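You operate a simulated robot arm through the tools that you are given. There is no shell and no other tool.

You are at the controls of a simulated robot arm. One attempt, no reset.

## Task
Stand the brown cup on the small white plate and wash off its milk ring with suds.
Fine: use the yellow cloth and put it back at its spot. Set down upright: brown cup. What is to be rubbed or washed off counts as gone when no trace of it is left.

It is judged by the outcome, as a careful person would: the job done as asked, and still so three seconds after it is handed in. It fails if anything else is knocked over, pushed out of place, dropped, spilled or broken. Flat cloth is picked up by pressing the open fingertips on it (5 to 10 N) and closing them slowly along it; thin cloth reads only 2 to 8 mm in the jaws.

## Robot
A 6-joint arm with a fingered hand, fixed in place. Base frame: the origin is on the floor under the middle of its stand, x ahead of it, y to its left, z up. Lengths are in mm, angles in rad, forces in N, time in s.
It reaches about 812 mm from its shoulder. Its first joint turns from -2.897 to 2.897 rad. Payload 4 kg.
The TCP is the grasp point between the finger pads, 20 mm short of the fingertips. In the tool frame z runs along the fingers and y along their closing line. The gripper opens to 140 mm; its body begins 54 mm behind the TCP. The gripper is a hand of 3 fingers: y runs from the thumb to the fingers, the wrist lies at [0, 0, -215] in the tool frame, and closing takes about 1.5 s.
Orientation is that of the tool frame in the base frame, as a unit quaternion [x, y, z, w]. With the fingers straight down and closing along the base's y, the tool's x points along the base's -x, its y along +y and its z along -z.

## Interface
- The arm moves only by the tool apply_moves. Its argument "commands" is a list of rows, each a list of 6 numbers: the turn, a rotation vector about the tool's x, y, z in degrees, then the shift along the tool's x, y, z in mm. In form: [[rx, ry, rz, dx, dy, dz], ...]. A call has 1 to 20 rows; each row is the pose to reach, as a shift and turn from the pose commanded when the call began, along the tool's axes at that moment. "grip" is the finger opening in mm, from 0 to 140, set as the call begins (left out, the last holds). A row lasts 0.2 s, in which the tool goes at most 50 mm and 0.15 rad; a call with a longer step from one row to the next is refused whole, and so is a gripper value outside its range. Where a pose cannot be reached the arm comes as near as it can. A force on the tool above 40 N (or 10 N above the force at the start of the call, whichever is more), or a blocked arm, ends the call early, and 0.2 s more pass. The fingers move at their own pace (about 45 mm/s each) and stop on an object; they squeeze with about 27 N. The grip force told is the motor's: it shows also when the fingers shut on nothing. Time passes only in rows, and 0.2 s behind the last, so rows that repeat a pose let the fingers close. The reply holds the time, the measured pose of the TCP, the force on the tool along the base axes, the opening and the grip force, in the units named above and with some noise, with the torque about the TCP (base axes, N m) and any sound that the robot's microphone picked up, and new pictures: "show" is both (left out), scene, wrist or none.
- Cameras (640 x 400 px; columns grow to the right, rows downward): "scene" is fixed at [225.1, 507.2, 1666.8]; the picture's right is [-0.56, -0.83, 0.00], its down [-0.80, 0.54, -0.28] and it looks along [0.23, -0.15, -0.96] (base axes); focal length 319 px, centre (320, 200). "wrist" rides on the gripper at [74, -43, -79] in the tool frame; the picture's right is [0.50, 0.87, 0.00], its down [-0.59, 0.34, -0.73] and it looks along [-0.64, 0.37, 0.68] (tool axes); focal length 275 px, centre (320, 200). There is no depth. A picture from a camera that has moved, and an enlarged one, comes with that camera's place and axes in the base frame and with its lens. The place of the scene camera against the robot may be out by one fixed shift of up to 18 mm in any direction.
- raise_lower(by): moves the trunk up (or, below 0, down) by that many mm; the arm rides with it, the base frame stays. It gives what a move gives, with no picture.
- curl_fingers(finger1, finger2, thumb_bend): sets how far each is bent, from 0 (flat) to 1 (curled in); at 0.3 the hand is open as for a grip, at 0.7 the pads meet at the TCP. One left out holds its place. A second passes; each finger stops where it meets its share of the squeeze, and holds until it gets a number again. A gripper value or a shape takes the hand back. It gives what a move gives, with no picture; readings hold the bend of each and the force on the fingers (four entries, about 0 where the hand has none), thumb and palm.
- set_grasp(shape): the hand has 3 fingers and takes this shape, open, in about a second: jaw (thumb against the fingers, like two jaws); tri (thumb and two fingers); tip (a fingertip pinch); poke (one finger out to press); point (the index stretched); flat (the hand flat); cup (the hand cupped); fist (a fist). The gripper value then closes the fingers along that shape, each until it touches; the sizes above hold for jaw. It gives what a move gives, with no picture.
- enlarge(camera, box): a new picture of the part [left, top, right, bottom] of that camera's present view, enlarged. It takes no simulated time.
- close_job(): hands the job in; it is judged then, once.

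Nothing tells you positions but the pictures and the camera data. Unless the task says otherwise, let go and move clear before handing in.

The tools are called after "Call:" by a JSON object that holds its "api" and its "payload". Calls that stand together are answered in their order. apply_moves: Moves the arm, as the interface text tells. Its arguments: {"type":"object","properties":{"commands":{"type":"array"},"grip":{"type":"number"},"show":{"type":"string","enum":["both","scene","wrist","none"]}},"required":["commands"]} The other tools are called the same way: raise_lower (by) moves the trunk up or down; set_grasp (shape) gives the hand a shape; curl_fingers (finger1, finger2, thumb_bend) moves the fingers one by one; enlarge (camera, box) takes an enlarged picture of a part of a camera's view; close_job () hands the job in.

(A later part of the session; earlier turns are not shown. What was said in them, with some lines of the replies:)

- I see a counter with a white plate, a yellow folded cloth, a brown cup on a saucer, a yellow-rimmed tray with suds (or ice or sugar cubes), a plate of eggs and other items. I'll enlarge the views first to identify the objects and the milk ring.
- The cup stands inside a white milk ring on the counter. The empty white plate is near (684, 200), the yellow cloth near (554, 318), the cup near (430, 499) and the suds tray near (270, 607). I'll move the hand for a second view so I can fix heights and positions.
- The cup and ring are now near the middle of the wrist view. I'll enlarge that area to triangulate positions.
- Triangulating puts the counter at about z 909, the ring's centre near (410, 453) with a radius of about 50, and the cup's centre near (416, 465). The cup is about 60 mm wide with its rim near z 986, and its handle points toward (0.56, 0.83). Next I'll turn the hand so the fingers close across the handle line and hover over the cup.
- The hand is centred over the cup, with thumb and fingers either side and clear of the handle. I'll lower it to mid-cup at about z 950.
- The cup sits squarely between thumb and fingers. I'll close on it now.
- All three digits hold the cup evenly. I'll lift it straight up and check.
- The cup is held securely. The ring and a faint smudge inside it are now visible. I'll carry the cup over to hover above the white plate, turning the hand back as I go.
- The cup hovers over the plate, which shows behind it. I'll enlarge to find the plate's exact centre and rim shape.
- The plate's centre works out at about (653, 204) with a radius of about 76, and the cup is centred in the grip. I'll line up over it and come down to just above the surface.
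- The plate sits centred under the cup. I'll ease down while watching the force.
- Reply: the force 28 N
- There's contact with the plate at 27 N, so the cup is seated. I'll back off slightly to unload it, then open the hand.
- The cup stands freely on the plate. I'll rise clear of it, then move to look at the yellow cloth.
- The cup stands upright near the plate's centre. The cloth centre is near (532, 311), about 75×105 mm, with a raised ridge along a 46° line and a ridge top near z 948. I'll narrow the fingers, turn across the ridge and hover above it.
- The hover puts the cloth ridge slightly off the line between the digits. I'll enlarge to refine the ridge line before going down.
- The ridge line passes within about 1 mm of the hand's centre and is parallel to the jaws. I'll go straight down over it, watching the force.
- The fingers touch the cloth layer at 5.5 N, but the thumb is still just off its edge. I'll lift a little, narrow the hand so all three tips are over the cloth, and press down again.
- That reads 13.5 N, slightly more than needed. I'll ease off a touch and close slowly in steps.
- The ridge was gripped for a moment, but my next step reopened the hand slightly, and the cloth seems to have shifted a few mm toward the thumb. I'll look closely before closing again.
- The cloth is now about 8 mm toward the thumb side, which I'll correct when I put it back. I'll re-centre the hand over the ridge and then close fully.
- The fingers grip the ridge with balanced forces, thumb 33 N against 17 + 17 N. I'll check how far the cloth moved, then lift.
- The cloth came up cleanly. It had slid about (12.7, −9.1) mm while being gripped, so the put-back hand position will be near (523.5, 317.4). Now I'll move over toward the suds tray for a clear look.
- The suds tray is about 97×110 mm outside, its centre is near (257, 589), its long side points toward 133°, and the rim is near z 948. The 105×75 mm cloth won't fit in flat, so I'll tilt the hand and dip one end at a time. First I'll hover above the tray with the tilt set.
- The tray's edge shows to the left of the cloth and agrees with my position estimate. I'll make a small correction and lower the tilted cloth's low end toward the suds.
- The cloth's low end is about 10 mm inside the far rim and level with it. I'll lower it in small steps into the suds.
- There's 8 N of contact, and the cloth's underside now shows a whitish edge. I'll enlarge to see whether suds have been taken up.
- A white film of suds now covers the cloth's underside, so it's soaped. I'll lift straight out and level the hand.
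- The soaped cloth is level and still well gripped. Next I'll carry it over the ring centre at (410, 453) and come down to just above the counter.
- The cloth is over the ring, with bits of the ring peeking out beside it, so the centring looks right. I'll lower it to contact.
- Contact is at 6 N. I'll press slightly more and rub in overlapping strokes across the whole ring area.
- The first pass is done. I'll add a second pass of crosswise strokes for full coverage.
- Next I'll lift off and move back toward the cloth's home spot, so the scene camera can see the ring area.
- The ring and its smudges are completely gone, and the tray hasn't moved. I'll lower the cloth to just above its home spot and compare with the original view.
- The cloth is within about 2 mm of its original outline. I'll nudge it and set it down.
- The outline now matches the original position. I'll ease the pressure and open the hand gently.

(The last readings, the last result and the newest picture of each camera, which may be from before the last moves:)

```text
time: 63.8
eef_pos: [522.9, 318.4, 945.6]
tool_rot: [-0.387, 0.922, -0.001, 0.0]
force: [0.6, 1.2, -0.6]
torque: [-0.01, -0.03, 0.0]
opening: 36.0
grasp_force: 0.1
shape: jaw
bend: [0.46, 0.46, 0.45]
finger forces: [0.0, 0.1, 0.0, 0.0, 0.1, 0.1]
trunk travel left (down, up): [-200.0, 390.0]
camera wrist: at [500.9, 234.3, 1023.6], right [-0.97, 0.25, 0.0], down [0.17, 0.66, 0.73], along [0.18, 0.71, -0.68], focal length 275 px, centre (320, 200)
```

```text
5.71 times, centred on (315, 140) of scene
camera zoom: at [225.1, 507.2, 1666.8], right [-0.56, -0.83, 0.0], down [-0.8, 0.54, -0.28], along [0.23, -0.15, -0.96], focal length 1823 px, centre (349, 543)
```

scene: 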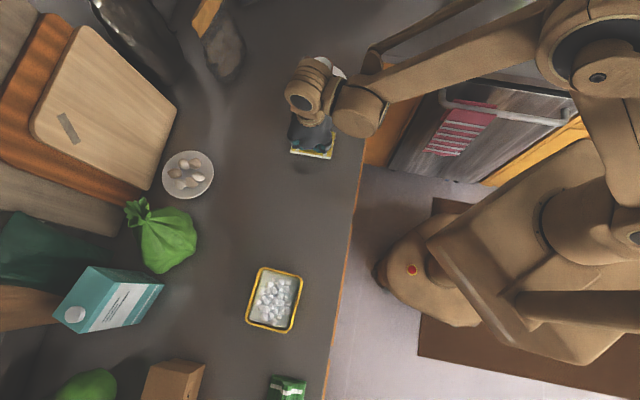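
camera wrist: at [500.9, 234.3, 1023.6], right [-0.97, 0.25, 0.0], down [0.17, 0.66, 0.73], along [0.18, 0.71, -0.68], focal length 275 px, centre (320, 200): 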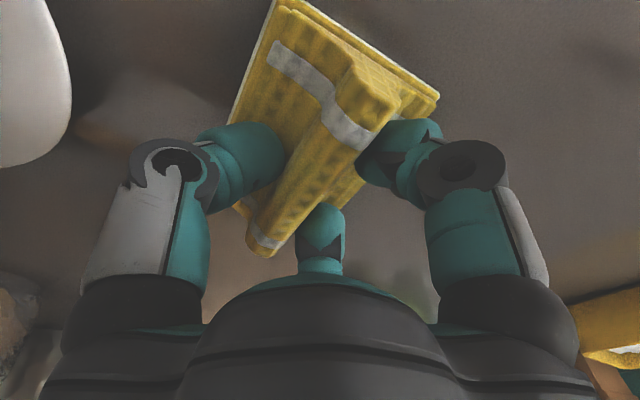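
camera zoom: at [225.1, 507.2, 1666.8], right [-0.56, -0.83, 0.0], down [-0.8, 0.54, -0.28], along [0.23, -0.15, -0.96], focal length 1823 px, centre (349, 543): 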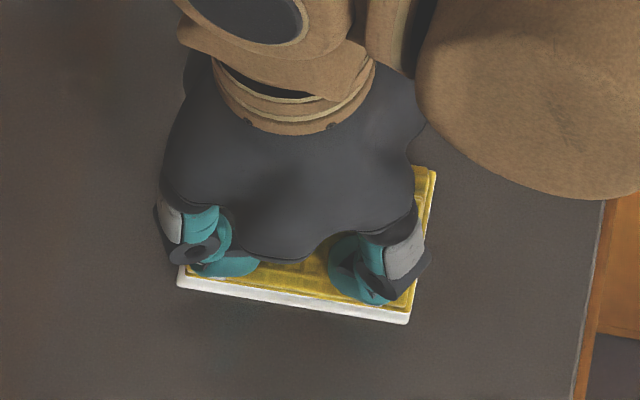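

The hand is open with no contact, and the cloth settled about 3 mm from its original outline. I'll open a bit wider and rise straight up.

Call:
{"api": "apply_moves", "payload": {"commands": [[0, 0, 0, 0, 0, -1], [0, 0, 0, 0, 0, -2], [0, 0, 0, 0, 0, -4], [0, 0, 0, 0, 0, -10], [0, 0, 0, 0, 0, -25], [0, 0, 0, 0, 0, -45], [0, 0, 0, 0, 0, -65], [0, 0, 0, 0, 0, -90], [0, 0, 0, 0, 0, -120], [0, 0, 0, 0, 0, -150], [0, 0, 0, 0, 0, -150]], "grip": 48}}

Call:
{"api": "enlarge", "payload": {"camera": "scene", "box": [270, 105, 360, 175]}}

```text
time: 66.2
eef_pos: [524.2, 316.4, 1095.4]
tool_rot: [-0.387, 0.922, 0.0, 0.0]
force: [-0.2, -0.9, 0.1]
torque: [0.01, -0.01, -0.02]
opening: 48.0
grasp_force: 0.0
shape: jaw
bend: [0.41, 0.41, 0.4]
finger forces: [0.1, 0.0, 0.0, 0.1, 0.0, 0.0]
trunk travel left (down, up): [-200.0, 390.0]
camera wrist: at [501.0, 233.6, 1173.6], right [-0.97, 0.25, 0.0], down [0.17, 0.66, 0.73], along [0.18, 0.71, -0.68], focal length 275 px, centre (320, 200)
```

scene: 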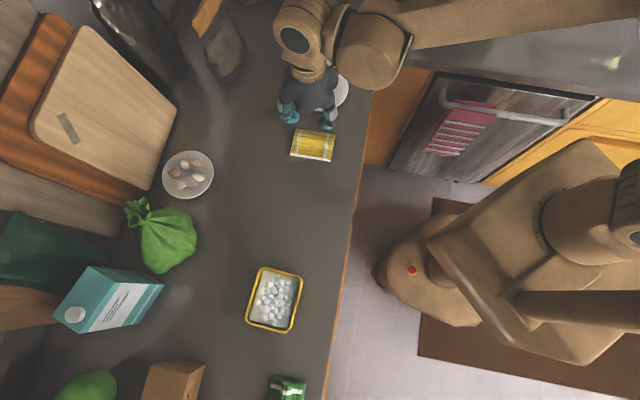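
wrist: 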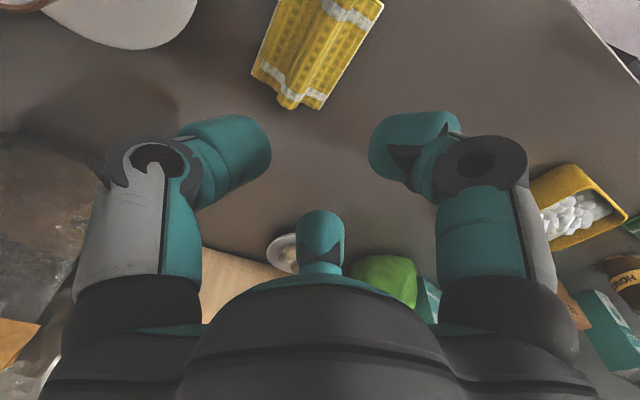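

```text
5.71 times, centred on (315, 140) of scene
camera zoom: at [225.1, 507.2, 1666.8], right [-0.56, -0.83, 0.0], down [-0.8, 0.54, -0.28], along [0.23, -0.15, -0.96], focal length 1823 px, centre (349, 543)
```

zoom: 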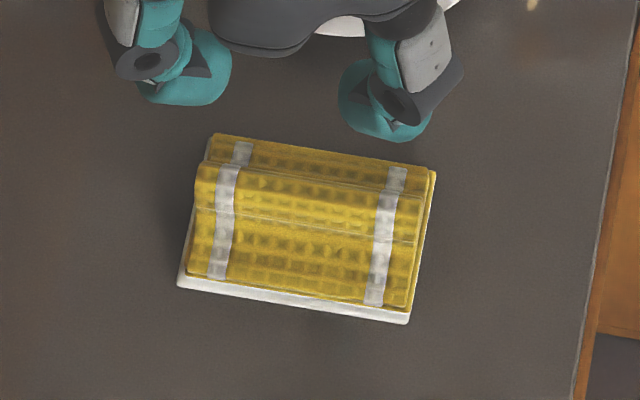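

The cloth is back at its spot. I'll withdraw toward the starting pose and do a final check of everything.

Call:
{"api": "apply_moves", "payload": {"commands": [[0, 0, 5, 10, 5, -20], [0, 0, 10, 30, 12, -40], [0, 0, 16, 55, 20, -60], [0, 0, 22, 80, 30, -80], [0, 0, 28, 105, 40, -95], [0, 0, 34, 130, 55, -105], [0, 0, 40, 155, 70, -110], [0, 0, 45, 170, 80, -110], [0, 0, 45, 177, 82, -110], [0, 0, 45, 177, 82, -110], [0, 0, 45, 177, 82, -110]], "grip": 100}}

Call:
{"api": "enlarge", "payload": {"camera": "scene", "box": [270, 40, 370, 180]}}

Call:
{"api": "enlarge", "payload": {"camera": "scene", "box": [220, 150, 370, 260]}}

Call:
{"api": "enlarge", "payload": {"camera": "wrist", "box": [140, 60, 500, 270]}}

```text
time: 68.6
eef_pos: [339.5, 251.1, 1204.1]
tool_rot: [-0.004, 1.0, 0.001, 0.0]
force: [-0.6, -0.3, 0.9]
torque: [0.01, -0.03, -0.03]
opening: 99.5
grasp_force: 0.0
shape: jaw
bend: [0.26, 0.26, 0.25]
finger forces: [0.1, 0.0, 0.1, 0.1, 0.0, 0.0]
trunk travel left (down, up): [-200.0, 390.0]
camera wrist: at [264.2, 205.7, 1283.4], right [-0.51, 0.86, 0.0], down [0.58, 0.34, 0.73], along [0.63, 0.37, -0.68], focal length 275 px, centre (320, 200)
```

scene: 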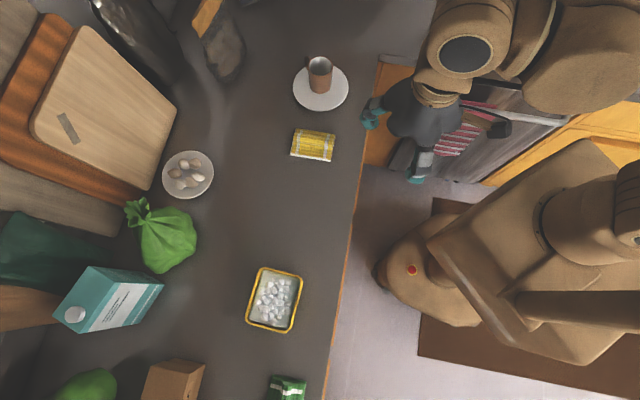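
wrist: 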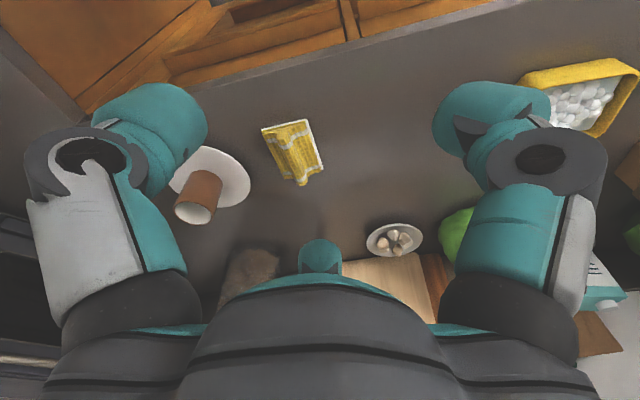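

```text
2.86 times, centred on (320, 110) of scene
camera zoom: at [225.1, 507.2, 1666.8], right [-0.56, -0.83, 0.0], down [-0.8, 0.54, -0.28], along [0.23, -0.15, -0.96], focal length 911 px, centre (320, 457)
```

zoom: 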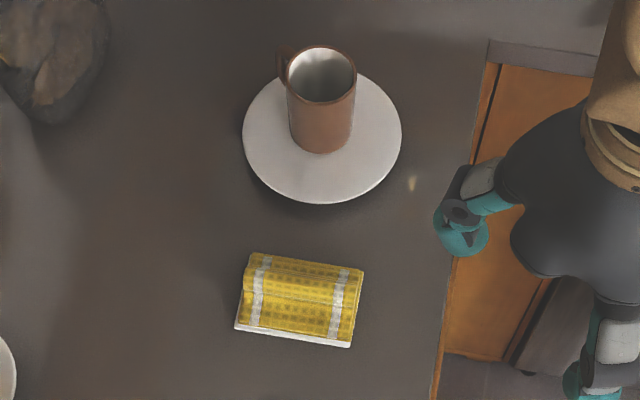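

```text
3.64 times, centred on (295, 205) of scene
camera zoom: at [225.1, 507.2, 1666.8], right [-0.56, -0.83, 0.0], down [-0.8, 0.54, -0.28], along [0.23, -0.15, -0.96], focal length 1160 px, centre (411, 182)
```

zoom: 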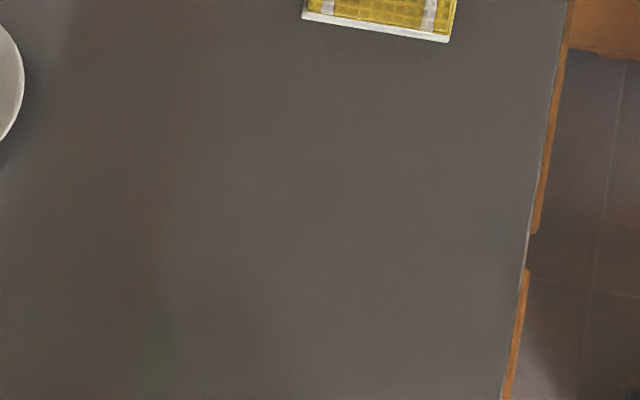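

```text
1.78 times, centred on (320, 165) of wrist
camera zoom: at [264.2, 205.7, 1283.4], right [-0.51, 0.86, 0.0], down [0.58, 0.34, 0.73], along [0.63, 0.37, -0.68], focal length 489 px, centre (320, 262)
```

zoom: 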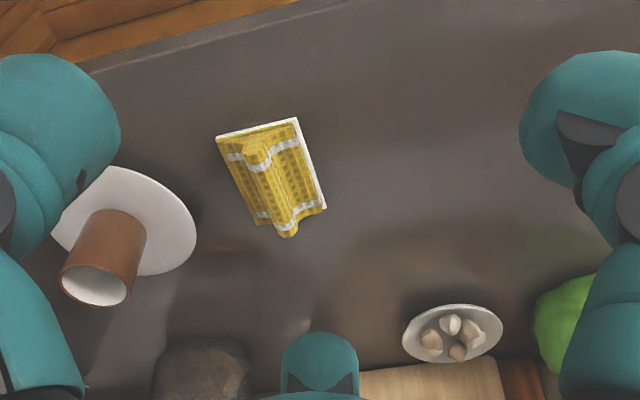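

The final check shows the brown cup upright on the white plate and no trace of the milk ring. The yellow cloth is back within a few mm of its original spot, the suds tray and everything else are undisturbed, and the hand is clear. I'm handing the job in.

Call:
{"api": "close_job", "payload": {}}

```text
The job is handed in.
```

The brown cup is standing upright on the small white plate, and its milk ring has been washed off with suds. I saw no trace of the ring or its faint smudges in the last pictures.

- **Cloth:** The yellow cloth is back within about 4 mm of where it started. Its underside still carries a thin white film of suds.
- **Everything else:** The suds tray, the egg plate and the other items look undisturbed. The hand let go and moved clear before I handed in.
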